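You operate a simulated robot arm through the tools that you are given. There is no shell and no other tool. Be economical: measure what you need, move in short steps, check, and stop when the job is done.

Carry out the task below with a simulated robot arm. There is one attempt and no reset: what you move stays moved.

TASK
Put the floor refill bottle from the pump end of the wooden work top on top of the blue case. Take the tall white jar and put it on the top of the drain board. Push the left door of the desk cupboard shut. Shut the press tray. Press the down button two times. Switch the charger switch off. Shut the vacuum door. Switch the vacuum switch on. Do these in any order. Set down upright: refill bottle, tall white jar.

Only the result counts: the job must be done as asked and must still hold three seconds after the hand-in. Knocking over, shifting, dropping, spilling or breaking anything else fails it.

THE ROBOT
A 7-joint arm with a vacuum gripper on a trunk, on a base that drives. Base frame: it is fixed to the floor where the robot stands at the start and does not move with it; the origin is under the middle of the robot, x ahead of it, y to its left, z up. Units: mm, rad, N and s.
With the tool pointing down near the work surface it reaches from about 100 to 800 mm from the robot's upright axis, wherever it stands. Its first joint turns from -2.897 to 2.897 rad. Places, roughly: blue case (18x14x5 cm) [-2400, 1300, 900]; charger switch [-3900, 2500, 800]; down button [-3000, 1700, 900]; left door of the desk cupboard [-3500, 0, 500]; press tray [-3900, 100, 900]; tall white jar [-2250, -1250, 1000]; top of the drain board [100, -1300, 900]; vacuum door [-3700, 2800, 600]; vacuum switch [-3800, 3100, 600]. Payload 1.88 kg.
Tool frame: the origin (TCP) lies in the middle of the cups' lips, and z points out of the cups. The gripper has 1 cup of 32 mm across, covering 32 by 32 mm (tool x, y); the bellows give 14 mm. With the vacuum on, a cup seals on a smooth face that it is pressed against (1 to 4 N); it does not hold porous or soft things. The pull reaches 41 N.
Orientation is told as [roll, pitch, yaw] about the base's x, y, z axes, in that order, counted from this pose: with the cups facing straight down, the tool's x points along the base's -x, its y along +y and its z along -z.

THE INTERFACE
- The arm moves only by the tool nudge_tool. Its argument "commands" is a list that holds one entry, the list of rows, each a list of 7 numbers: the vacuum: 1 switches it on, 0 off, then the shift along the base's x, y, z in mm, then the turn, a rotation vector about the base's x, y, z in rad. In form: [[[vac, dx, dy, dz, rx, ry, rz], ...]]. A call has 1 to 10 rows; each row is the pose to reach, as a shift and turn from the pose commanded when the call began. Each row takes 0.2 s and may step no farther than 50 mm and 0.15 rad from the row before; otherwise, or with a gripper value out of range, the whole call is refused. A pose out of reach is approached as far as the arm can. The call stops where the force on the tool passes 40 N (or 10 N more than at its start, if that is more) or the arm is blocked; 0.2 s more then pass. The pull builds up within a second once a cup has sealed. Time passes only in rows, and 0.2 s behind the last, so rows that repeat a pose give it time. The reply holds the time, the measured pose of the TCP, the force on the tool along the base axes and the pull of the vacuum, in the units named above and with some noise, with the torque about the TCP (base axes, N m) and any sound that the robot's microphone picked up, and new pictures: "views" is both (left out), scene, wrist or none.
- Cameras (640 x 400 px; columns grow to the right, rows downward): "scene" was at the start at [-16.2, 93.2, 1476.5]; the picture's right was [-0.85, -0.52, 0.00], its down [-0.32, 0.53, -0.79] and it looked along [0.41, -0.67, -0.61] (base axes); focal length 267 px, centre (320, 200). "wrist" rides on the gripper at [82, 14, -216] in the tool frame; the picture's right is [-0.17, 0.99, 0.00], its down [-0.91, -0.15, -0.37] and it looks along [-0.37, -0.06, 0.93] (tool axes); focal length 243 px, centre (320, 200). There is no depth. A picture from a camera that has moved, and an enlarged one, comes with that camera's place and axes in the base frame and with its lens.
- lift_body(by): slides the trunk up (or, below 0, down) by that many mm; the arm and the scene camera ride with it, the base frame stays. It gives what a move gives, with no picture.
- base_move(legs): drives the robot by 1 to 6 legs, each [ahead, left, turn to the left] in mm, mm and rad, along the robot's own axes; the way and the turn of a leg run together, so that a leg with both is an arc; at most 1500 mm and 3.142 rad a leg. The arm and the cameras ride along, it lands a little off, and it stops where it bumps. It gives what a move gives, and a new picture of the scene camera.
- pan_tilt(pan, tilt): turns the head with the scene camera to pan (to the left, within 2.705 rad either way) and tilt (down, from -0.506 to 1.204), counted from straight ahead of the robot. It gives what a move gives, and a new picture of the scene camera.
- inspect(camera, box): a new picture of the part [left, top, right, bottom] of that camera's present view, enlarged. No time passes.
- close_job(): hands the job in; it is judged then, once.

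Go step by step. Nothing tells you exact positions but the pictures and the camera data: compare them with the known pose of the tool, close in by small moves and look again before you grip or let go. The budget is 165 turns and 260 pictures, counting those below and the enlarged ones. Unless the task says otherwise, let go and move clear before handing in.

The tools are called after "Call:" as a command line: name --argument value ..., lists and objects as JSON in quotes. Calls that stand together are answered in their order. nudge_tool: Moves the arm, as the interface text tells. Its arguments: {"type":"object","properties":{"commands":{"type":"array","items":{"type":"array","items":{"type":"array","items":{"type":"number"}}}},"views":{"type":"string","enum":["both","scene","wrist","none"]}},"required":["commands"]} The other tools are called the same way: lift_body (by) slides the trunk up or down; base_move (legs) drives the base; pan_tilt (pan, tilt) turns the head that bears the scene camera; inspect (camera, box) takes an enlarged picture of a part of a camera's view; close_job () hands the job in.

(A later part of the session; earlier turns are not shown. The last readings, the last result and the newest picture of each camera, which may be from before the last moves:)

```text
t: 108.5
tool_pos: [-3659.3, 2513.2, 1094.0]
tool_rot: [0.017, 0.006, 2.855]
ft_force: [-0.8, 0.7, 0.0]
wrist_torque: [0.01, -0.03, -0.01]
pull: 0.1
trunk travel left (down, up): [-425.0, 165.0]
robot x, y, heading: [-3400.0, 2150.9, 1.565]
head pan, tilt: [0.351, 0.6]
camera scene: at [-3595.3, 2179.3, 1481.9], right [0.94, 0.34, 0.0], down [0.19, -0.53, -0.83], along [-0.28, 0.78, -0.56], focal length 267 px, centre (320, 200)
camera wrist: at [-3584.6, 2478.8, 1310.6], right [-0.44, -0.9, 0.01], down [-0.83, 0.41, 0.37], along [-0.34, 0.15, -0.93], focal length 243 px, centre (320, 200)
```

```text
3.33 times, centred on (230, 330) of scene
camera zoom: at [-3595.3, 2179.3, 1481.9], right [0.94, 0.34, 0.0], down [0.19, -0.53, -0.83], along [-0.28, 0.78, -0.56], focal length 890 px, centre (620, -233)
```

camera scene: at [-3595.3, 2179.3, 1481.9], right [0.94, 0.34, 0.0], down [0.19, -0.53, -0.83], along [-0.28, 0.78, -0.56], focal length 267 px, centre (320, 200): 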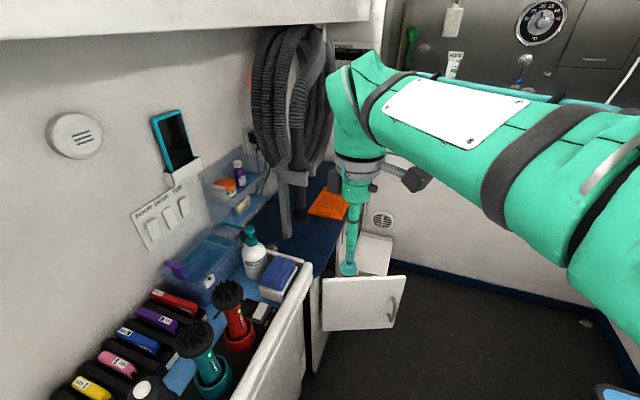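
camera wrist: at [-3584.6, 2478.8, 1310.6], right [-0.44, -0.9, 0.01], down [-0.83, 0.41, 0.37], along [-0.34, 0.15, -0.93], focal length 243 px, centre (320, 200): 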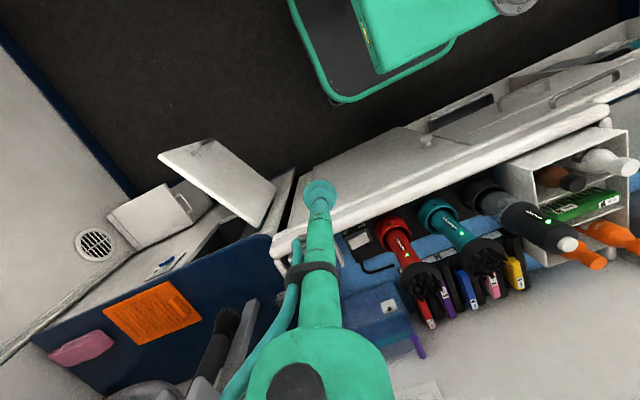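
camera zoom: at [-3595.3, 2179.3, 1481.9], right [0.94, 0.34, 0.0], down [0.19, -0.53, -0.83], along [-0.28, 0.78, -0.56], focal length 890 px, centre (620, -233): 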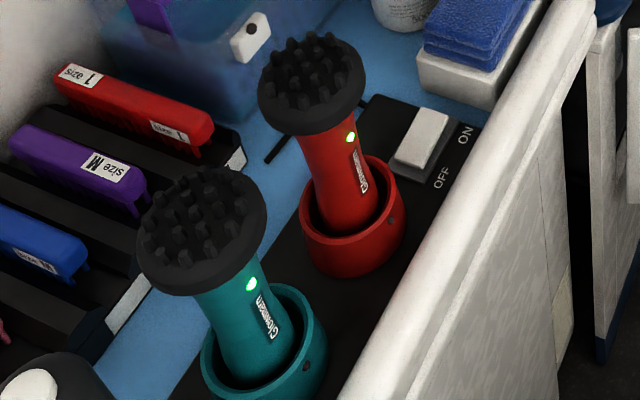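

Both charger lights are off. Next the vacuum door: hinge ≈ [-3798, 2764], free edge ≈ [-3522, 2882], top z ≈ 723. I pull the tool in a bit, drive ahead and lower the trunk.

Call:
nudge_tool --commands '[[[0, 45, -10, 0, 0, 0, 0], [0, 90, -20, 0, 0, 0, 0], [0, 135, -30, 0, 0, 0, 0], [0, 135, -30, 0, 0, 0, 0]]]' --views "none"

Call:
base_move --legs '[[300, 0, 0]]'

Call:
pan_tilt --pan 0.35 --tilt 0.85

```text
t: 109.5
tool_pos: [-3523.3, 2480.0, 1095.1]
tool_rot: [0.016, 0.007, 2.854]
ft_force: [-0.5, 0.0, -0.9]
wrist_torque: [0.01, 0.02, -0.02]
pull: 0.1
trunk travel left (down, up): [-425.0, 165.0]
robot x, y, heading: [-3395.0, 2151.8, 1.568]
head pan, tilt: [0.351, 0.6]
```

```text
t: 111.5
tool_pos: [-3523.1, 2771.2, 1096.4]
tool_rot: [0.015, 0.006, 2.856]
ft_force: [-0.4, -0.4, -0.1]
wrist_torque: [0.04, 0.03, 0.01]
pull: 0.0
trunk travel left (down, up): [-425.0, 165.0]
robot x, y, heading: [-3398.8, 2441.0, 1.571]
head pan, tilt: [0.351, 0.6]
camera scene: at [-3594.3, 2470.6, 1481.9], right [0.94, 0.34, 0.0], down [0.19, -0.53, -0.83], along [-0.28, 0.78, -0.56], focal length 267 px, centre (320, 200)
```

scene: 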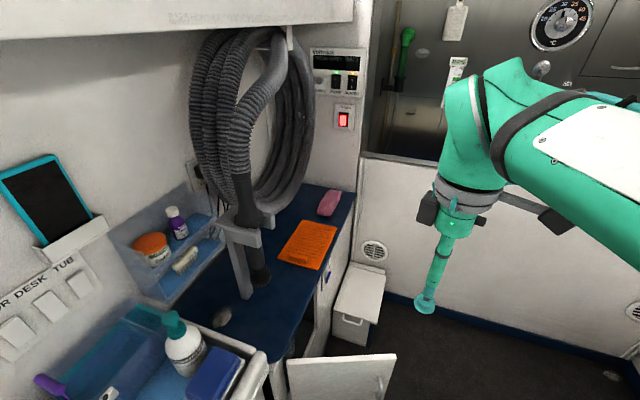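

```text
t: 112.2
tool_pos: [-3523.8, 2771.8, 1095.8]
tool_rot: [0.016, 0.005, 2.855]
ft_force: [0.8, 0.8, 0.5]
wrist_torque: [-0.04, 0.03, 0.01]
pull: 0.2
trunk travel left (down, up): [-425.0, 165.0]
robot x, y, heading: [-3398.5, 2442.3, 1.566]
head pan, tilt: [0.351, 0.85]
camera scene: at [-3590.8, 2461.1, 1461.1], right [0.94, 0.34, 0.0], down [0.26, -0.71, -0.66], along [-0.23, 0.62, -0.75], focal length 267 px, centre (320, 200)
```

scene: 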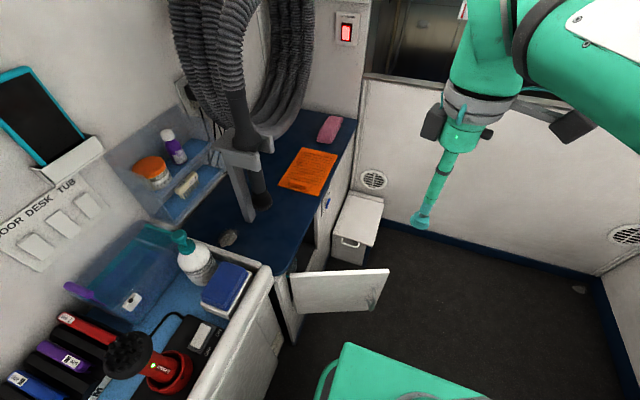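

Base front is close to the door but clear. I lower the trunk 300 mm and tilt the tool to point toward the door/cabinet.

Call:
lift_body --by -300

Call:
nudge_tool --commands '[[[0, -5, -10, 0, 0.09, 0.11, 0], [0, -10, -15, -10, 0.18, 0.22, 0], [0, -20, -20, -30, 0.27, 0.33, 0], [0, -30, -20, -60, 0.36, 0.44, 0], [0, -40, -20, -90, 0.45, 0.55, 0], [0, -50, -15, -120, 0.54, 0.65, 0], [0, -60, -10, -150, 0.576, 0.693, 0], [0, -66, 0, -180, 0.576, 0.693, 0], [0, -66, 10, -190, 0.576, 0.693, 0]]]' --views "both"

```text
t: 115.2
tool_pos: [-3524.6, 2772.2, 795.5]
tool_rot: [0.016, 0.007, 2.855]
ft_force: [0.1, 0.2, 0.9]
wrist_torque: [-0.01, 0.01, 0.0]
pull: 0.2
trunk travel left (down, up): [-125.0, 465.0]
robot x, y, heading: [-3400.4, 2444.1, 1.567]
head pan, tilt: [0.351, 0.85]
```

```text
t: 116.0
tool_pos: [-3548.0, 2759.2, 702.8]
tool_rot: [0.06, -0.238, 2.84]
ft_force: [0.4, 1.0, 0.2]
wrist_torque: [0.01, 0.01, 0.0]
pull: 0.0
trunk travel left (down, up): [-125.0, 465.0]
robot x, y, heading: [-3400.5, 2447.0, 1.573]
head pan, tilt: [0.351, 0.85]
stopped in row 4: the arm was blocked; the commanded pose is now the measured one
camera scene: at [-3590.8, 2461.0, 1162.6], right [0.94, 0.34, 0.0], down [0.26, -0.71, -0.66], along [-0.23, 0.62, -0.75], focal length 267 px, centre (320, 200)
camera wrist: at [-3423.8, 2718.7, 892.3], right [-0.43, -0.9, 0.1], down [-0.71, 0.41, 0.57], along [-0.55, 0.18, -0.82], focal length 243 px, centre (320, 200)
```

scene: 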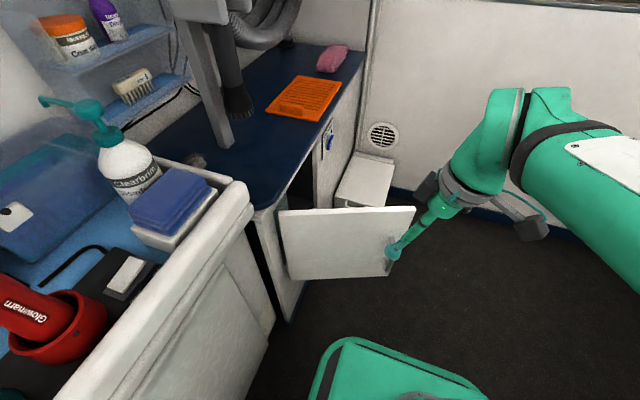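
wrist: 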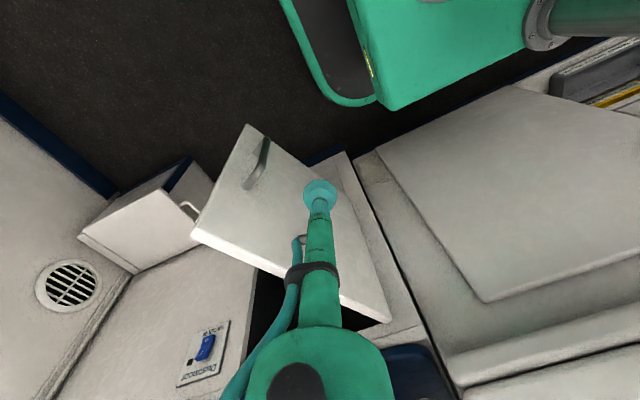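

The arm was blocked with no force on the tool; I look right to see whether the elbow meets the table.

Call:
pan_tilt --pan -0.7 --tilt 0.7

```text
t: 117.3
tool_pos: [-3547.6, 2759.2, 699.9]
tool_rot: [0.059, -0.238, 2.84]
ft_force: [-0.7, -0.2, -0.4]
wrist_torque: [0.0, 0.0, -0.02]
pull: 0.0
trunk travel left (down, up): [-125.0, 465.0]
robot x, y, heading: [-3396.7, 2439.6, 1.567]
head pan, tilt: [-0.7, 0.7]
camera scene: at [-3509.3, 2452.5, 1173.2], right [0.76, -0.65, 0.0], down [-0.42, -0.49, -0.76], along [0.49, 0.58, -0.64], focal length 267 px, centre (320, 200)
```

scene: 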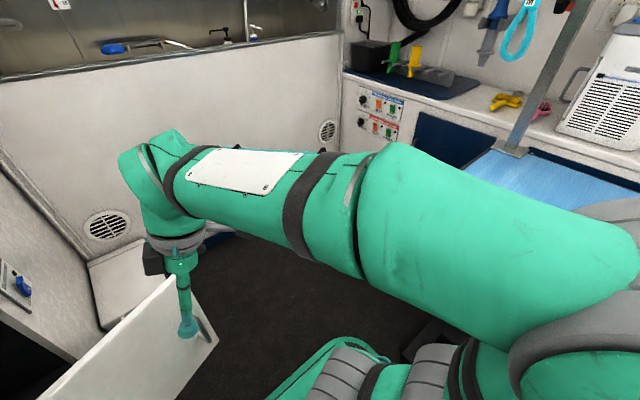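

No visible contact with the table; likely a joint limit as the tool is too near the robot. I back up a little and try tilting from there.

Call:
base_move --legs '[[-130, 0, 0]]'

Call:
nudge_tool --commands '[[[0, -20, 20, 0, 0.06, 0.08, 0], [0, -35, 45, -15, 0.12, 0.16, 0], [0, -45, 75, -35, 0.18, 0.24, 0], [0, -45, 100, -60, 0.24, 0.32, 0], [0, -45, 120, -80, 0.28, 0.38, 0], [0, -45, 130, -100, 0.3, 0.42, 0]]]' --views "both"

```text
t: 118.6
tool_pos: [-3547.8, 2628.0, 699.8]
tool_rot: [0.06, -0.237, 2.836]
ft_force: [-0.8, -0.5, 0.3]
wrist_torque: [-0.02, 0.04, 0.01]
pull: 0.0
trunk travel left (down, up): [-125.0, 465.0]
robot x, y, heading: [-3398.0, 2317.0, 1.567]
head pan, tilt: [-0.7, 0.7]
camera scene: at [-3509.7, 2320.9, 1173.3], right [0.76, -0.65, 0.0], down [-0.42, -0.49, -0.76], along [0.5, 0.58, -0.64], focal length 267 px, centre (320, 200)
```

scene: 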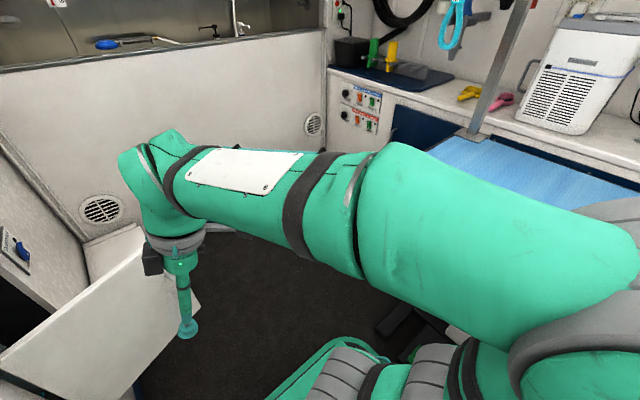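

```text
t: 120.0
tool_pos: [-3593.8, 2758.5, 599.0]
tool_rot: [-0.149, -0.721, 2.938]
ft_force: [-0.4, -0.4, 0.4]
wrist_torque: [0.0, -0.04, -0.04]
pull: 0.0
trunk travel left (down, up): [-125.0, 465.0]
robot x, y, heading: [-3402.8, 2309.8, 1.571]
head pan, tilt: [-0.7, 0.7]
camera scene: at [-3509.7, 2320.8, 1173.3], right [0.76, -0.65, 0.0], down [-0.42, -0.49, -0.77], along [0.5, 0.58, -0.64], focal length 267 px, centre (320, 200)
camera wrist: at [-3405.1, 2671.7, 703.8], right [-0.41, -0.91, 0.0], down [-0.4, 0.18, 0.9], along [-0.82, 0.37, -0.44], focal length 243 px, centre (320, 200)
```

scene: 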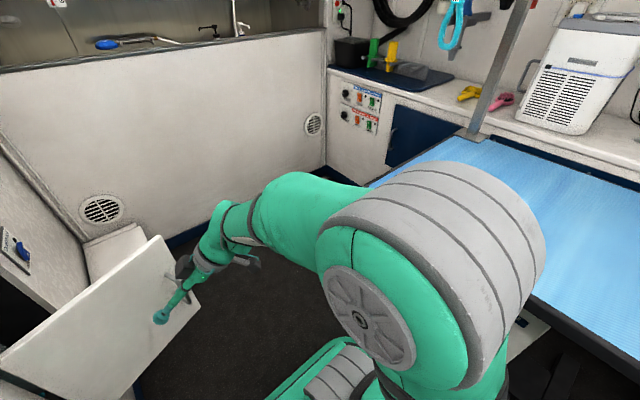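
wrist: 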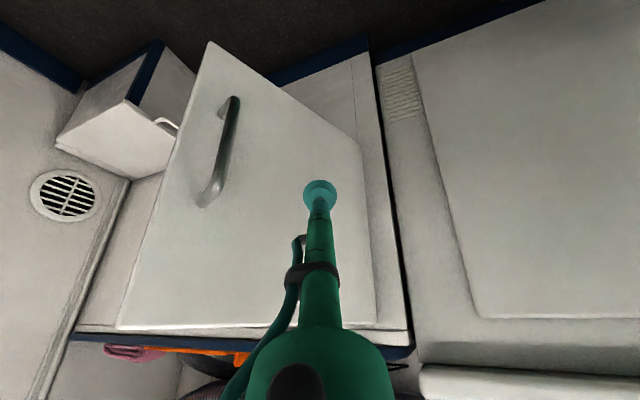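

The tilt works and the cup faces the door. I push it along its swing arc, first to about 60°.

Call:
nudge_tool --commands '[[[0, -5, 42, 0, 0, 0, 0], [0, -13, 80, 0, 0, 0, 0], [0, -30, 115, 0, 0, 0, 0], [0, -47, 138, 0, 0, 0, 0], [0, -75, 165, 0, 0, 0, 0], [0, -102, 184, 0, 0, 0, 0], [0, -102, 184, 0, 0, 0, 0]]]' --views "both"

```text
t: 121.6
tool_pos: [-3696.0, 2941.2, 599.9]
tool_rot: [-0.146, -0.721, 2.935]
ft_force: [0.4, 1.1, 0.2]
wrist_torque: [0.03, -0.02, 0.0]
pull: 0.2
trunk travel left (down, up): [-125.0, 465.0]
robot x, y, heading: [-3399.3, 2310.2, 1.565]
head pan, tilt: [-0.7, 0.7]
camera scene: at [-3509.7, 2321.0, 1173.3], right [0.76, -0.65, 0.0], down [-0.42, -0.49, -0.76], along [0.5, 0.58, -0.64], focal length 267 px, centre (320, 200)
camera wrist: at [-3508.0, 2855.1, 704.4], right [-0.41, -0.91, 0.0], down [-0.4, 0.18, 0.9], along [-0.82, 0.37, -0.44], focal length 243 px, centre (320, 200)
```

scene: 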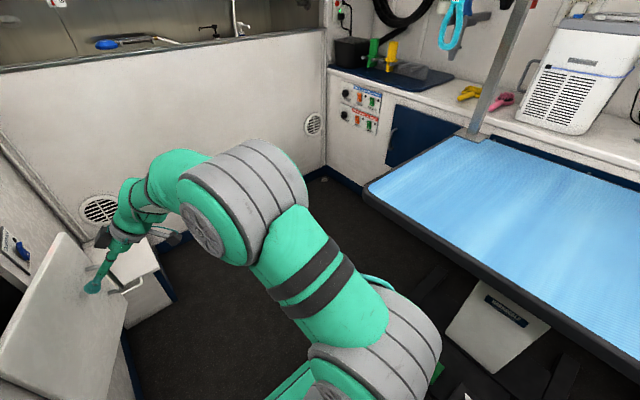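
wrist: 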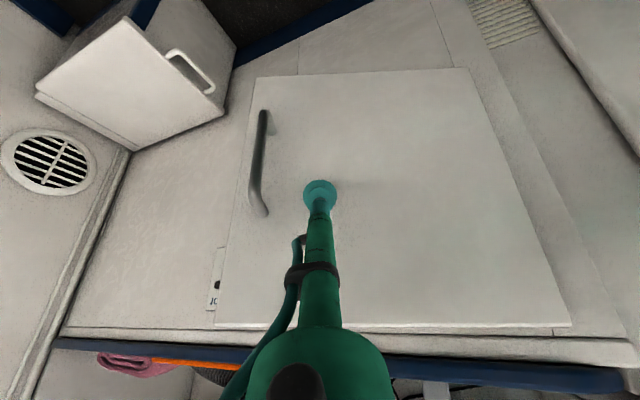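

The door swings nicely. I continue to the closed position.

Call:
nudge_tool --commands '[[[0, -25, 12, 0, 0, 0, 0], [0, -45, 18, 0, 0, 0, 0], [0, -62, 21, 0, 0, 0, 0], [0, -76, 22, 0, 0, 0, 0], [0, -86, 22, 0, 0, 0, 0], [0, -94, 22, 0, 0, 0, 0], [0, -100, 22, 0, 0, 0, 0], [0, -100, 22, 0, 0, 0, 0]]]' --views "wrist"

```text
t: 123.4
tool_pos: [-3793.0, 2963.0, 597.9]
tool_rot: [-0.145, -0.719, 2.934]
ft_force: [16.6, 1.5, -6.0]
wrist_torque: [0.0, 0.15, 0.15]
pull: 0.0
trunk travel left (down, up): [-125.0, 465.0]
robot x, y, heading: [-3399.2, 2310.4, 1.567]
head pan, tilt: [-0.7, 0.7]
camera wrist: at [-3605.7, 2877.9, 703.3], right [-0.42, -0.91, 0.0], down [-0.4, 0.18, 0.9], along [-0.82, 0.37, -0.44], focal length 243 px, centre (320, 200)
```

wrist: 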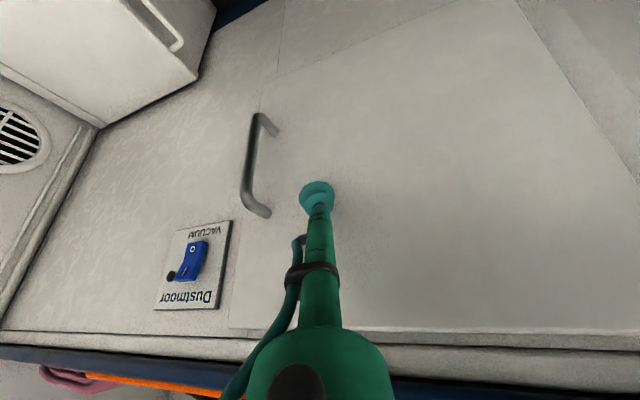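

The door appears shut (16 N reaction). I back off slightly and inspect the door seam and the vacuum switch.

Call:
nudge_tool --commands '[[[0, 30, -5, 0, 0, 0, 0], [0, 60, -10, 0, 0, 0, 0], [0, 60, -10, 0, 0, 0, 0]]]' --views "wrist"

Call:
inspect --camera "wrist" --box '[150, 180, 290, 300]'

Call:
pan_tilt --pan 0.4 --tilt 0.5

```text
t: 124.2
tool_pos: [-3734.0, 2950.7, 600.0]
tool_rot: [-0.145, -0.72, 2.936]
ft_force: [-0.6, -1.0, 0.3]
wrist_torque: [0.02, -0.01, -0.02]
pull: 0.0
trunk travel left (down, up): [-125.0, 465.0]
robot x, y, heading: [-3399.2, 2313.6, 1.57]
head pan, tilt: [-0.7, 0.7]
camera wrist: at [-3546.6, 2865.0, 704.0], right [-0.41, -0.91, 0.0], down [-0.4, 0.18, 0.9], along [-0.82, 0.37, -0.44], focal length 243 px, centre (320, 200)
```

wrist: 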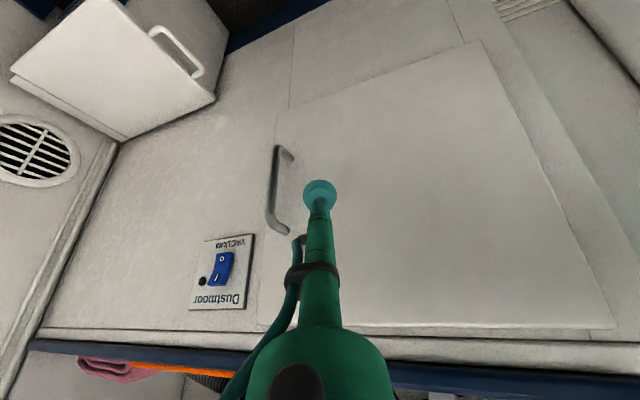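

```text
3.33 times, centred on (220, 240) of wrist
camera zoom: at [-3546.6, 2865.0, 704.0], right [-0.41, -0.91, 0.0], down [-0.4, 0.18, 0.9], along [-0.82, 0.37, -0.44], focal length 809 px, centre (653, 67)
```

zoom: 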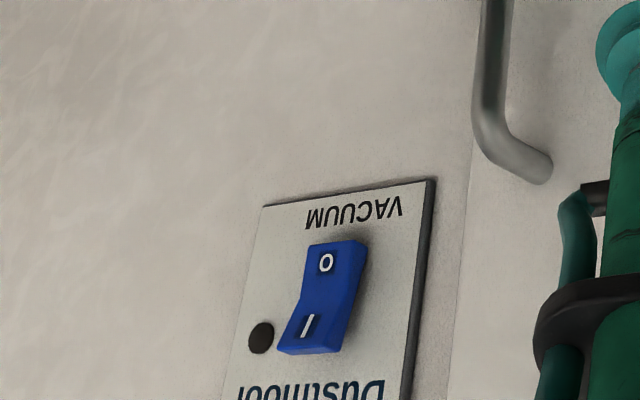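

```text
t: 125.6
tool_pos: [-3734.1, 2950.8, 597.6]
tool_rot: [-0.148, -0.721, 2.936]
ft_force: [0.6, -0.1, 0.2]
wrist_torque: [-0.02, 0.03, 0.02]
pull: 0.1
trunk travel left (down, up): [-125.0, 465.0]
robot x, y, heading: [-3400.0, 2315.0, 1.561]
head pan, tilt: [0.4, 0.499]
camera scene: at [-3599.7, 2340.2, 1191.0], right [0.92, 0.38, 0.0], down [0.18, -0.44, -0.88], along [-0.34, 0.81, -0.48], focal length 267 px, centre (320, 200)
```

scene: 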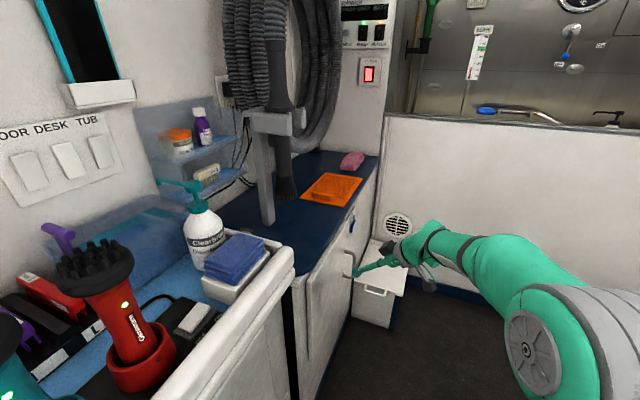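

The vacuum rocker has "I" at the top, at roughly [-3787, 3116, 658], and its lamp is dark (off). I pull back a bit, drive forward 130 mm, and re-view.

Call:
nudge_tool --commands '[[[0, 40, -10, 0, 0, 0, 0], [0, 80, -20, 20, 0, 0, 0], [0, 80, -20, 40, 0, 0, 0]]]' --views "none"

Call:
base_move --legs '[[125, 0, 0]]'

Call:
nudge_tool --commands '[[[0, 0, 25, 5, 0, 0, 0], [0, -10, 50, 10, 0, 0, 0], [0, -10, 50, 10, 0, 0, 0]]]' --views "wrist"

Call:
inspect --camera "scene" --box '[300, 130, 460, 250]'

```text
t: 126.4
tool_pos: [-3653.7, 2934.0, 639.5]
tool_rot: [-0.146, -0.721, 2.936]
ft_force: [-0.4, -0.4, 0.2]
wrist_torque: [-0.01, 0.02, 0.01]
pull: 0.2
trunk travel left (down, up): [-125.0, 465.0]
robot x, y, heading: [-3401.6, 2312.0, 1.568]
head pan, tilt: [0.4, 0.499]
```

```text
t: 127.6
tool_pos: [-3654.3, 3058.5, 638.7]
tool_rot: [-0.147, -0.721, 2.935]
ft_force: [0.6, -0.7, -0.7]
wrist_torque: [-0.01, -0.02, -0.02]
pull: 0.1
trunk travel left (down, up): [-125.0, 465.0]
robot x, y, heading: [-3397.3, 2438.1, 1.569]
head pan, tilt: [0.4, 0.499]
camera scene: at [-3599.2, 2464.1, 1191.0], right [0.92, 0.39, 0.0], down [0.18, -0.44, -0.88], along [-0.34, 0.81, -0.48], focal length 267 px, centre (320, 200)
```

scene: 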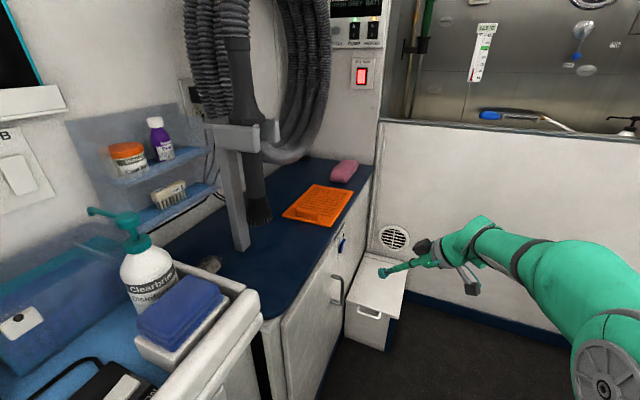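

```text
t: 128.4
tool_pos: [-3664.6, 3108.8, 650.1]
tool_rot: [-0.146, -0.721, 2.936]
ft_force: [-1.1, -0.4, 0.1]
wrist_torque: [0.01, 0.03, -0.01]
pull: 0.0
trunk travel left (down, up): [-125.0, 465.0]
robot x, y, heading: [-3403.7, 2435.4, 1.567]
head pan, tilt: [0.4, 0.499]
camera wrist: at [-3476.8, 3022.2, 754.4], right [-0.41, -0.91, 0.0], down [-0.4, 0.18, 0.9], along [-0.82, 0.37, -0.44], focal length 243 px, centre (320, 200)
```

wrist: 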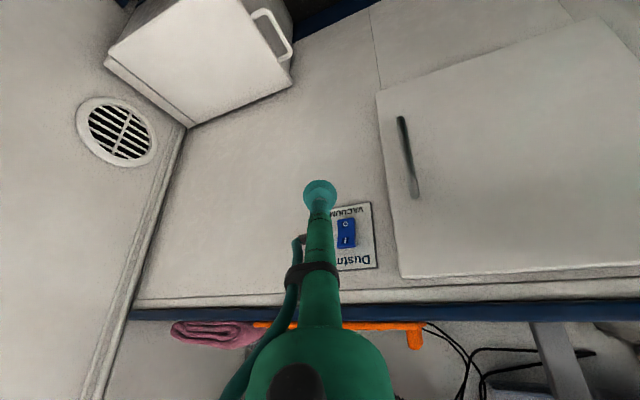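

```text
3.33 times, centred on (380, 190) of scene
camera zoom: at [-3599.2, 2464.1, 1191.0], right [0.92, 0.39, 0.0], down [0.18, -0.44, -0.88], along [-0.34, 0.81, -0.48], focal length 890 px, centre (120, 233)
```

zoom: 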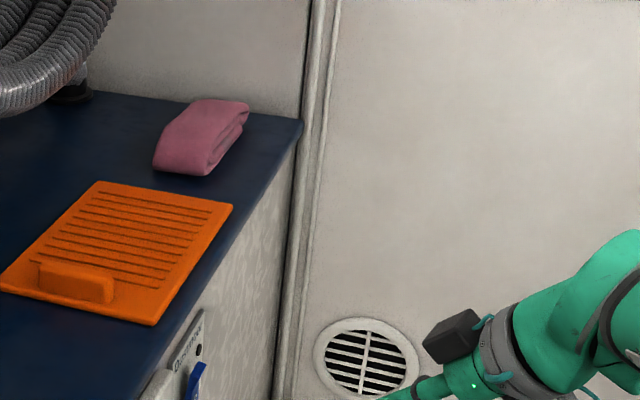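

Triangulated "I" end ≈ [-3790, 3122, 657]. I approach to a few mm off and then press.

Call:
nudge_tool --commands '[[[0, -35, 10, 3, 0, 0, 0], [0, -70, 16, 4, 0, 0, 0], [0, -95, 17, 4, 0, 0, 0], [0, -102, 17, 4, 0, 0, 0], [0, -102, 17, 4, 0, 0, 0]]]' --views "none"

Call:
inspect --camera "wrist" --box '[260, 150, 400, 270]'

```text
t: 129.6
tool_pos: [-3766.9, 3124.0, 653.7]
tool_rot: [-0.146, -0.722, 2.935]
ft_force: [-0.3, -0.2, -0.5]
wrist_torque: [0.02, 0.01, 0.01]
pull: 0.1
trunk travel left (down, up): [-125.0, 465.0]
robot x, y, heading: [-3399.3, 2432.5, 1.564]
head pan, tilt: [0.4, 0.499]
```

```text
3.33 times, centred on (330, 210) of wrist
camera zoom: at [-3579.7, 3037.6, 757.9], right [-0.41, -0.91, 0.0], down [-0.4, 0.18, 0.9], along [-0.82, 0.37, -0.44], focal length 809 px, centre (287, 167)
```

zoom: 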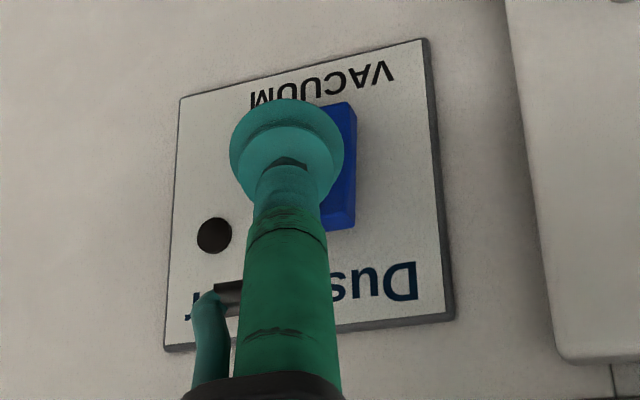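

Call:
nudge_tool --commands '[[[0, -6, 0, 0, 0, 0, 0], [0, -11, 0, 0, 0, 0, 0], [0, -15, 0, 0, 0, 0, 0], [0, -19, 0, 0, 0, 0, 0], [0, -19, 0, 0, 0, 0, 0]]]' --views "none"

Call:
inspect --camera "wrist" --box '[260, 150, 400, 270]'

```text
t: 130.8
tool_pos: [-3785.1, 3124.8, 653.8]
tool_rot: [-0.146, -0.721, 2.936]
ft_force: [1.8, -0.5, 0.1]
wrist_torque: [0.02, 0.01, 0.06]
pull: 0.0
trunk travel left (down, up): [-125.0, 465.0]
robot x, y, heading: [-3399.7, 2435.2, 1.566]
head pan, tilt: [0.4, 0.499]
```

```text
3.33 times, centred on (330, 210) of wrist
camera zoom: at [-3597.5, 3038.7, 757.9], right [-0.41, -0.91, 0.0], down [-0.4, 0.18, 0.9], along [-0.82, 0.37, -0.44], focal length 809 px, centre (287, 167)
```

zoom: 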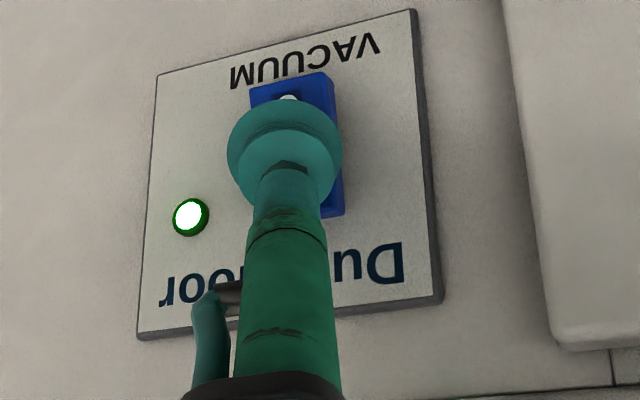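

The vacuum lamp lit green. I back away and check that both lamp and door hold.

Call:
nudge_tool --commands '[[[0, 40, 0, 0, 0, 0, 0], [0, 85, -10, 0, 0, 0, 0], [0, 120, -35, 20, 0, 0, 0], [0, 140, -70, 40, 0, 0, 0], [0, 150, -110, 60, 0, 0, 0], [0, 150, -150, 80, 0, 0, 0], [0, 150, -190, 100, 0, 0, 0]]]' --views "wrist"

Call:
inspect --camera "scene" --box '[250, 200, 410, 320]'

```text
t: 132.4
tool_pos: [-3634.5, 2933.8, 753.6]
tool_rot: [-0.143, -0.72, 2.936]
ft_force: [-0.9, 0.3, -0.2]
wrist_torque: [-0.02, 0.01, 0.01]
pull: 0.1
trunk travel left (down, up): [-125.0, 465.0]
robot x, y, heading: [-3399.3, 2436.4, 1.567]
head pan, tilt: [0.4, 0.499]
camera wrist: at [-3447.0, 2847.3, 858.2], right [-0.41, -0.91, 0.0], down [-0.4, 0.18, 0.9], along [-0.82, 0.37, -0.44], focal length 243 px, centre (320, 200)
```

wrist: 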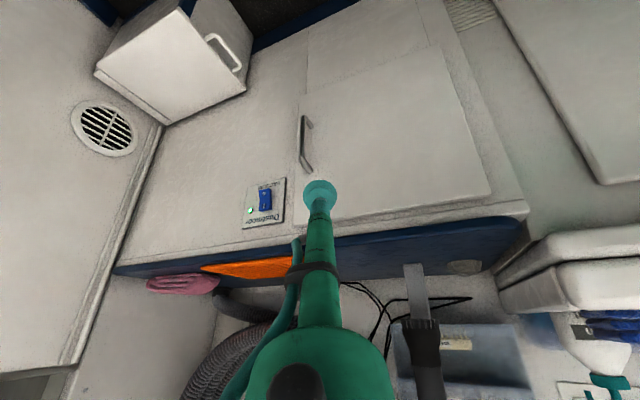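

```text
3.33 times, centred on (330, 260) of scene
camera zoom: at [-3599.3, 2464.5, 1191.0], right [0.92, 0.39, 0.0], down [0.18, -0.44, -0.88], along [-0.34, 0.81, -0.48], focal length 890 px, centre (287, 0)
```

zoom: 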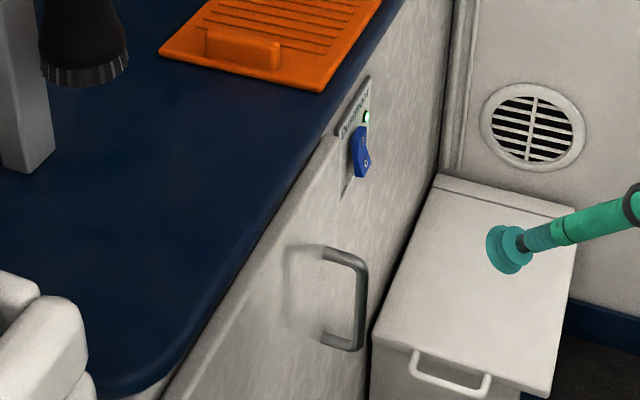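

Vacuum is on and its door shut. I raise the trunk, straighten the tool, and back down the aisle toward the desk.

Call:
lift_body --by 300

Call:
nudge_tool --commands '[[[0, 20, -20, 0, -0.06, -0.13, 0], [0, 50, -40, 0, -0.12, -0.26, 0], [0, 80, -60, 10, -0.18, -0.39, 0], [0, 110, -90, 20, -0.24, -0.52, 0], [0, 140, -120, 30, -0.301, -0.65, 0], [0, 170, -150, 40, -0.301, -0.667, 0], [0, 200, -180, 50, -0.301, -0.667, 0], [0, 225, -210, 60, -0.301, -0.667, 0]]]' --views "none"

Call:
base_move --legs '[[-1400, 0, 0]]'

```text
t: 135.4
tool_pos: [-3634.7, 2933.8, 1053.1]
tool_rot: [-0.147, -0.72, 2.938]
ft_force: [0.5, 0.0, -0.6]
wrist_torque: [-0.01, -0.01, -0.01]
pull: 0.0
trunk travel left (down, up): [-425.0, 165.0]
robot x, y, heading: [-3397.7, 2435.9, 1.567]
head pan, tilt: [0.4, 0.499]
```

```text
t: 137.2
tool_pos: [-3410.5, 2723.7, 1114.1]
tool_rot: [0.001, 0.001, 2.882]
ft_force: [-1.5, -1.2, -0.2]
wrist_torque: [0.0, -0.03, -0.01]
pull: 0.1
trunk travel left (down, up): [-425.0, 165.0]
robot x, y, heading: [-3402.1, 2438.7, 1.569]
head pan, tilt: [0.4, 0.499]
```

```text
t: 144.2
tool_pos: [-3399.1, 1317.5, 1114.5]
tool_rot: [0.002, 0.0, 2.914]
ft_force: [1.1, -0.2, -0.3]
wrist_torque: [0.03, 0.01, 0.04]
pull: 0.1
trunk travel left (down, up): [-425.0, 165.0]
robot x, y, heading: [-3379.0, 1029.2, 1.6]
head pan, tilt: [0.4, 0.499]
camera scene: at [-3580.1, 1051.2, 1491.0], right [0.91, 0.41, 0.0], down [0.2, -0.44, -0.88], along [-0.36, 0.8, -0.48], focal length 267 px, centre (320, 200)
```

scene: 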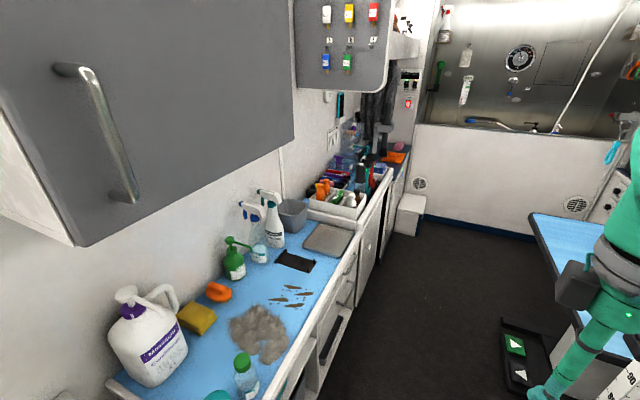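

I plan the desk next: the left door's hinge ≈ [-3620, -65], free edge ≈ [-3310, 125], to be pushed from its outer (−y) side. I drive round to [-2980, -250] facing the desk.

Call:
base_move --legs '[[0, -400, -0.03], [-1270, 0, 0], [0, 0, 1.57]]'

Call:
pan_tilt --pan 0.0 --tilt 0.6

```text
t: 156.7
tool_pos: [-3243.9, -273.5, 1115.1]
tool_rot: [-0.001, -0.004, -1.75]
ft_force: [0.8, 0.4, 0.6]
wrist_torque: [-0.02, 0.0, 0.0]
pull: 0.0
trunk travel left (down, up): [-425.0, 165.0]
robot x, y, heading: [-2957.4, -239.7, -3.069]
head pan, tilt: [0.4, 0.499]
camera scene: at [-2968.0, -436.9, 1491.0], right [-0.46, 0.89, 0.0], down [0.43, 0.22, -0.88], along [-0.78, -0.4, -0.48], focal length 267 px, centre (320, 200)
```

scene: 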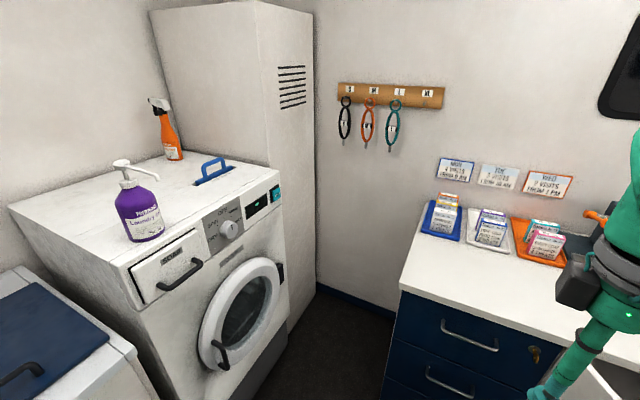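

```text
t: 157.6
tool_pos: [-3243.6, -273.7, 1115.6]
tool_rot: [0.0, -0.001, -1.751]
ft_force: [-0.1, -1.0, -0.6]
wrist_torque: [0.01, -0.02, 0.01]
pull: 0.1
trunk travel left (down, up): [-425.0, 165.0]
robot x, y, heading: [-2961.9, -238.5, -3.067]
head pan, tilt: [0.0, 0.6]
camera scene: at [-2975.2, -402.1, 1481.9], right [-0.08, 1.0, 0.0], down [0.56, 0.04, -0.83], along [-0.82, -0.06, -0.56], focal length 267 px, centre (320, 200)
```

scene: 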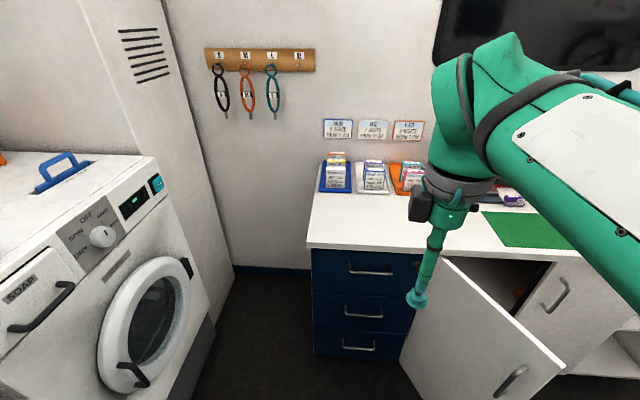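

The left door's hinge is ≈[-3625, -35], free edge ≈[-3300, 125], top ≈ 830. I lower the trunk, turn the tool back, and then tilt it toward the door.

Call:
lift_body --by -300

Call:
nudge_tool --commands '[[[0, -10, 10, 0, 0, 0, -0.14], [0, -20, 20, 0, 0, 0, -0.28], [0, -30, 30, 0, 0, 0, -0.42], [0, -45, 40, 0, 0, 0, -0.56], [0, -60, 55, 0, 0, 0, -0.7], [0, -75, 70, 0, 0, 0, -0.84], [0, -90, 85, 0, 0, 0, -0.98], [0, -105, 100, 0, 0, 0, -1.12], [0, -120, 115, 0, 0, 0, -1.25]]]' --views "none"

Call:
nudge_tool --commands '[[[0, -5, 0, -10, 0.065, 0.105, 0], [0, -10, 10, -30, 0.13, 0.21, 0], [0, -15, 25, -60, 0.195, 0.315, 0], [0, -18, 45, -95, 0.26, 0.42, 0], [0, -20, 70, -130, 0.325, 0.525, 0], [0, -20, 95, -165, 0.387, 0.62, 0], [0, -20, 120, -200, 0.387, 0.62, 0], [0, -20, 140, -215, 0.387, 0.62, 0]]]' --views "both"

```text
t: 160.6
tool_pos: [-3250.5, -274.6, 792.7]
tool_rot: [0.08, 0.026, -1.75]
ft_force: [0.2, 0.2, 0.3]
wrist_torque: [-0.02, 0.01, 0.02]
pull: 0.2
trunk travel left (down, up): [-125.0, 465.0]
robot x, y, heading: [-2958.8, -240.6, -3.067]
head pan, tilt: [0.0, 0.6]
```

```text
t: 162.6
tool_pos: [-3364.4, -157.9, 814.5]
tool_rot: [0.0, -0.002, -3.003]
ft_force: [0.4, -0.9, 1.4]
wrist_torque: [0.02, 0.01, -0.01]
pull: 0.0
trunk travel left (down, up): [-125.0, 465.0]
robot x, y, heading: [-2960.4, -241.3, -3.063]
head pan, tilt: [0.0, 0.6]
```

```text
t: 164.0
tool_pos: [-3383.4, -78.6, 582.1]
tool_rot: [-0.402, -0.383, -2.882]
ft_force: [-0.7, -0.3, 0.3]
wrist_torque: [0.02, -0.01, 0.01]
pull: 0.0
trunk travel left (down, up): [-125.0, 465.0]
robot x, y, heading: [-2962.3, -238.4, -3.07]
head pan, tilt: [0.0, 0.6]
stopped in row 7: the arm was blocked; the commanded pose is now the measured one
camera scene: at [-2984.2, -400.5, 1180.8], right [-0.08, 1.0, 0.0], down [0.57, 0.04, -0.82], along [-0.82, -0.06, -0.57], focal length 267 px, centre (320, 200)
camera wrist: at [-3215.2, -136.2, 731.1], right [-0.06, -0.95, -0.3], down [-0.67, -0.18, 0.72], along [-0.74, 0.24, -0.63], focal length 243 px, centre (320, 200)
```

scene: 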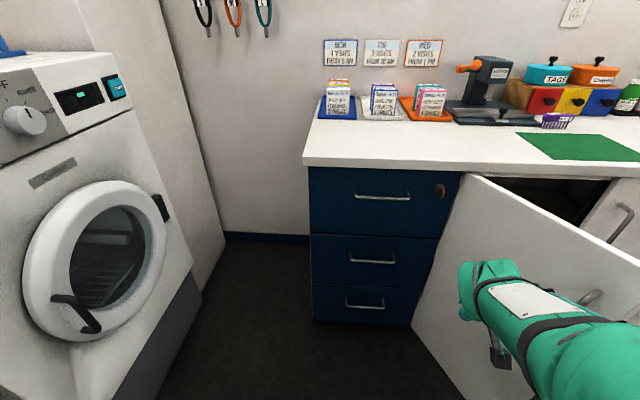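
wrist: 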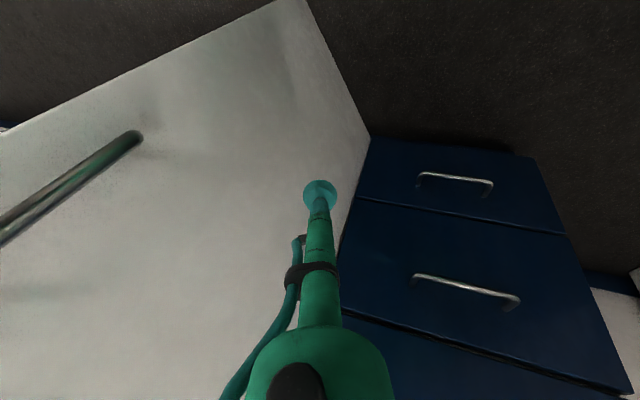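

The arm stopped again at a joint limit, but the cup faces the door. I raise slightly and push the door from here along its arc.

Call:
nudge_tool --commands '[[[0, 0, 30, 25, 0, 0, 0], [0, -5, 65, 45, 0, 0, 0], [0, -12, 100, 55, 0, 0, 0], [0, -25, 130, 55, 0, 0, 0], [0, -40, 155, 55, 0, 0, 0], [0, -55, 175, 55, 0, 0, 0], [0, -80, 200, 55, 0, 0, 0], [0, -80, 200, 55, 0, 0, 0]]]' --views "both"

```text
t: 165.8
tool_pos: [-3457.9, 120.4, 643.2]
tool_rot: [-0.405, -0.393, -2.885]
ft_force: [0.0, -0.5, 0.6]
wrist_torque: [0.0, 0.01, -0.01]
pull: 0.1
trunk travel left (down, up): [-125.0, 465.0]
robot x, y, heading: [-2958.9, -238.5, -3.062]
head pan, tilt: [0.0, 0.6]
camera scene: at [-2975.4, -401.9, 1181.9], right [-0.08, 1.0, 0.0], down [0.56, 0.04, -0.83], along [-0.82, -0.06, -0.56], focal length 267 px, centre (320, 200)
camera wrist: at [-3289.1, 63.1, 789.4], right [-0.06, -0.95, -0.3], down [-0.67, -0.18, 0.72], along [-0.74, 0.24, -0.62], focal length 243 px, centre (320, 200)
```

scene: 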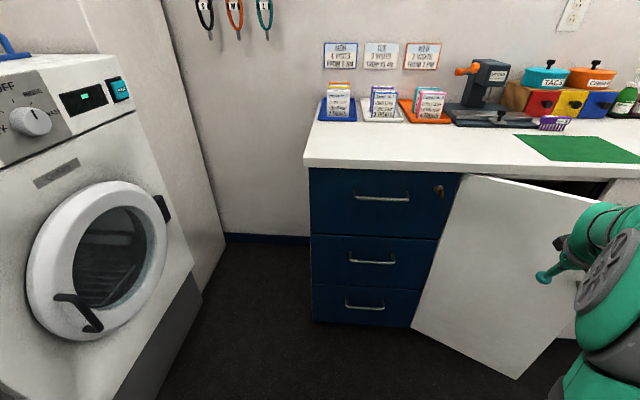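
wrist: 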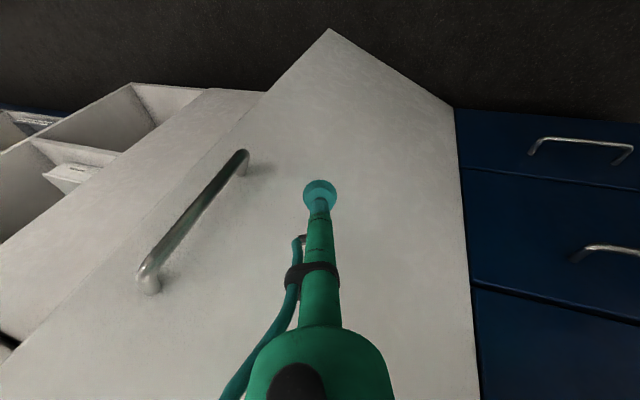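

The door swings well. I continue the arc to shut it.

Call:
nudge_tool --commands '[[[0, -14, 22, 0, 0, 0, 0], [0, -29, 42, 0, 0, 0, 0], [0, -55, 57, 0, 0, 0, 0], [0, -85, 70, 0, 0, 0, 0], [0, -107, 77, 0, 0, 0, 0], [0, -127, 82, 0, 0, 0, 0], [0, -143, 84, 0, 0, 0, 0], [0, -153, 85, 0, 0, 0, 0], [0, -161, 85, 0, 0, 0, 0], [0, -167, 85, 0, 0, 0, 0]]]' --views "both"

```text
t: 168.2
tool_pos: [-3617.9, 207.0, 637.4]
tool_rot: [-0.393, -0.384, -2.895]
ft_force: [8.0, -1.5, 1.0]
wrist_torque: [0.04, 0.12, 0.04]
pull: 0.1
trunk travel left (down, up): [-125.0, 465.0]
robot x, y, heading: [-2959.1, -241.0, -3.067]
head pan, tilt: [0.0, 0.6]
stopped in row 10: the force on the tool passed its limit (the readings are from after the stop); the commanded pose is now the measured one
camera scene: at [-2974.4, -402.0, 1182.1], right [-0.07, 1.0, 0.0], down [0.56, 0.04, -0.83], along [-0.82, -0.06, -0.56], focal length 267 px, centre (320, 200)
camera wrist: at [-3451.5, 149.4, 786.0], right [-0.06, -0.95, -0.29], down [-0.68, -0.17, 0.72], along [-0.74, 0.24, -0.63], focal length 243 px, centre (320, 200)
```

scene: 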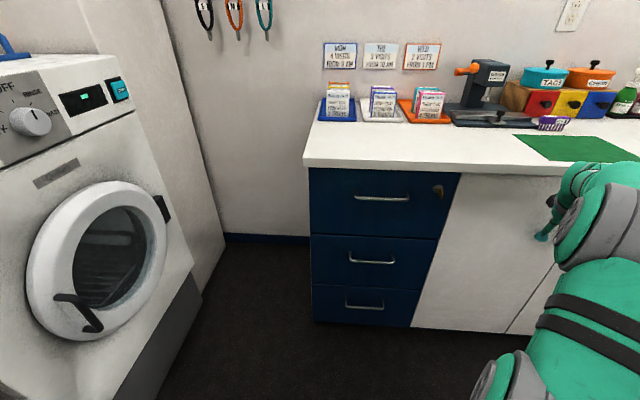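
wrist: 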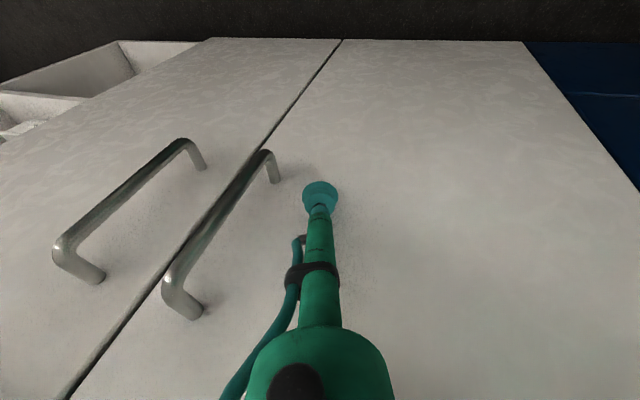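

The door met its stop (force limit). I pull back and inspect door and press.

Call:
nudge_tool --commands '[[[0, 40, -15, 0, 0, 0, 0], [0, 80, -30, 10, 0, 0, 0], [0, 120, -45, 30, 0, 0, 0], [0, 150, -70, 60, 0, 0, 0], [0, 170, -95, 95, 0, 0, 0], [0, 180, -120, 130, 0, 0, 0]]]' --views "wrist"

Call:
inspect --camera "scene" --box '[430, 40, 580, 150]'

Call:
inspect --camera "scene" --box '[380, 150, 640, 340]'

```text
t: 169.6
tool_pos: [-3441.8, 86.3, 765.7]
tool_rot: [-0.393, -0.381, -2.891]
ft_force: [-0.7, 0.8, -0.3]
wrist_torque: [0.02, 0.02, 0.01]
pull: 0.1
trunk travel left (down, up): [-125.0, 465.0]
robot x, y, heading: [-2959.7, -240.9, -3.06]
head pan, tilt: [0.0, 0.6]
camera wrist: at [-3273.7, 29.5, 914.8], right [-0.06, -0.95, -0.29], down [-0.68, -0.17, 0.72], along [-0.73, 0.24, -0.63], focal length 243 px, centre (320, 200)
```

wrist: 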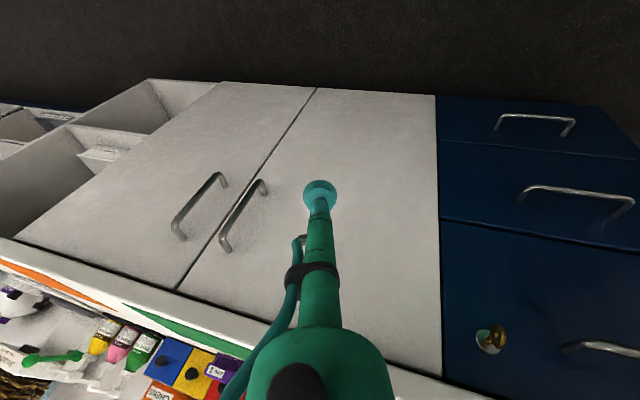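

```text
3.64 times, centred on (505, 95) of scene
camera zoom: at [-2975.2, -401.7, 1181.9], right [-0.07, 1.0, 0.0], down [0.56, 0.04, -0.82], along [-0.82, -0.06, -0.57], focal length 971 px, centre (-353, 582)
```

zoom: 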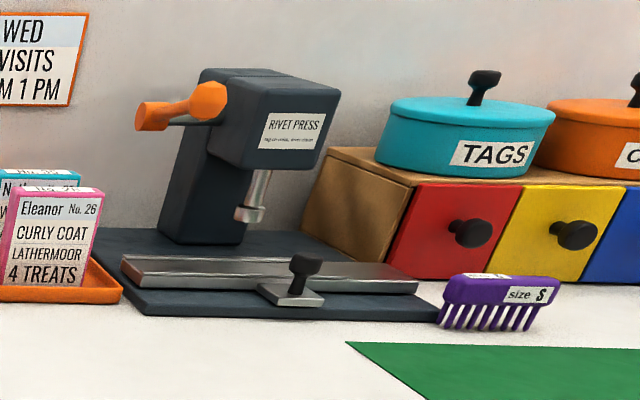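

```text
2.11 times, centred on (510, 245) of scene
camera zoom: at [-2975.2, -401.7, 1181.9], right [-0.07, 1.0, 0.0], down [0.56, 0.04, -0.82], along [-0.82, -0.06, -0.57], focal length 562 px, centre (-80, 105)
```

zoom: 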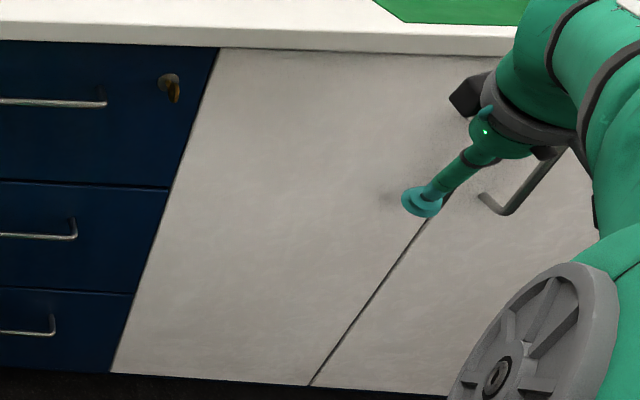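

The cupboard's left door is flush. Next is the rivet press tray; I straighten the tool, raise the trunk, and drive nearer for a view from above.

Call:
lift_body --by 300

Call:
nudge_tool --commands '[[[0, 0, 0, 20, -0.075, -0.11, 0], [0, 0, 0, 40, -0.15, -0.22, 0], [0, 0, 0, 60, -0.225, -0.33, 0], [0, 0, 0, 80, -0.3, -0.45, 0], [0, 0, 0, 100, -0.3, -0.45, 0]]]' --views "none"

Call:
base_move --legs '[[0, 0, -0.075], [210, 0, 0]]'

Call:
nudge_tool --commands '[[[0, 0, 0, 0, 0, 0, 0]]]' --views "wrist"

```text
t: 172.6
tool_pos: [-3442.0, 87.3, 1066.1]
tool_rot: [-0.397, -0.382, -2.892]
ft_force: [0.3, -0.4, -0.1]
wrist_torque: [0.01, 0.03, 0.03]
pull: 0.0
trunk travel left (down, up): [-425.0, 165.0]
robot x, y, heading: [-2959.2, -239.7, -3.063]
head pan, tilt: [0.0, 0.6]
```

```text
t: 173.8
tool_pos: [-3439.7, 87.1, 1165.9]
tool_rot: [-0.004, 0.002, -2.969]
ft_force: [-0.3, 0.1, 0.8]
wrist_torque: [-0.03, -0.05, -0.02]
pull: 0.0
trunk travel left (down, up): [-425.0, 165.0]
robot x, y, heading: [-2959.5, -239.8, -3.065]
head pan, tilt: [0.0, 0.6]
```

```text
t: 175.9
tool_pos: [-3621.4, 123.1, 1165.7]
tool_rot: [-0.001, 0.0, -3.048]
ft_force: [0.5, -1.2, 0.0]
wrist_torque: [0.0, 0.01, -0.01]
pull: 0.1
trunk travel left (down, up): [-425.0, 165.0]
robot x, y, heading: [-3164.8, -239.0, 3.138]
head pan, tilt: [0.0, 0.6]
camera scene: at [-3194.9, -399.9, 1481.9], right [0.0, 1.0, 0.0], down [0.56, 0.0, -0.83], along [-0.83, 0.0, -0.56], focal length 267 px, centre (320, 200)
```

scene: 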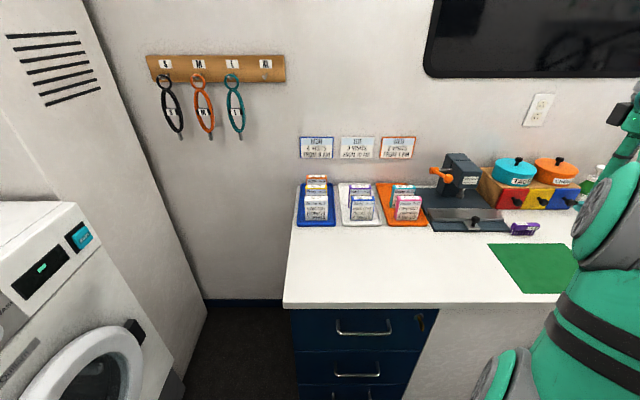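

```text
t: 176.3
tool_pos: [-3621.4, 122.7, 1165.9]
tool_rot: [-0.003, 0.0, -3.046]
ft_force: [1.2, -0.1, 0.1]
wrist_torque: [0.01, 0.02, 0.01]
pull: 0.0
trunk travel left (down, up): [-425.0, 165.0]
robot x, y, heading: [-3166.9, -236.9, 3.143]
head pan, tilt: [0.0, 0.6]
camera wrist: at [-3538.5, 115.2, 1381.4], right [-0.07, -1.0, 0.0], down [-0.92, 0.06, 0.38], along [-0.37, 0.03, -0.93], focal length 243 px, centre (320, 200)
```

wrist: 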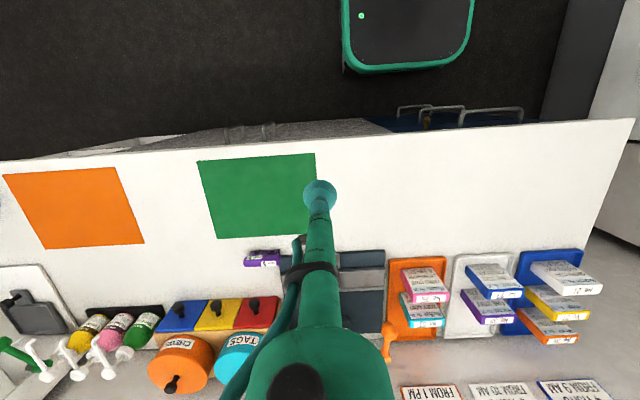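

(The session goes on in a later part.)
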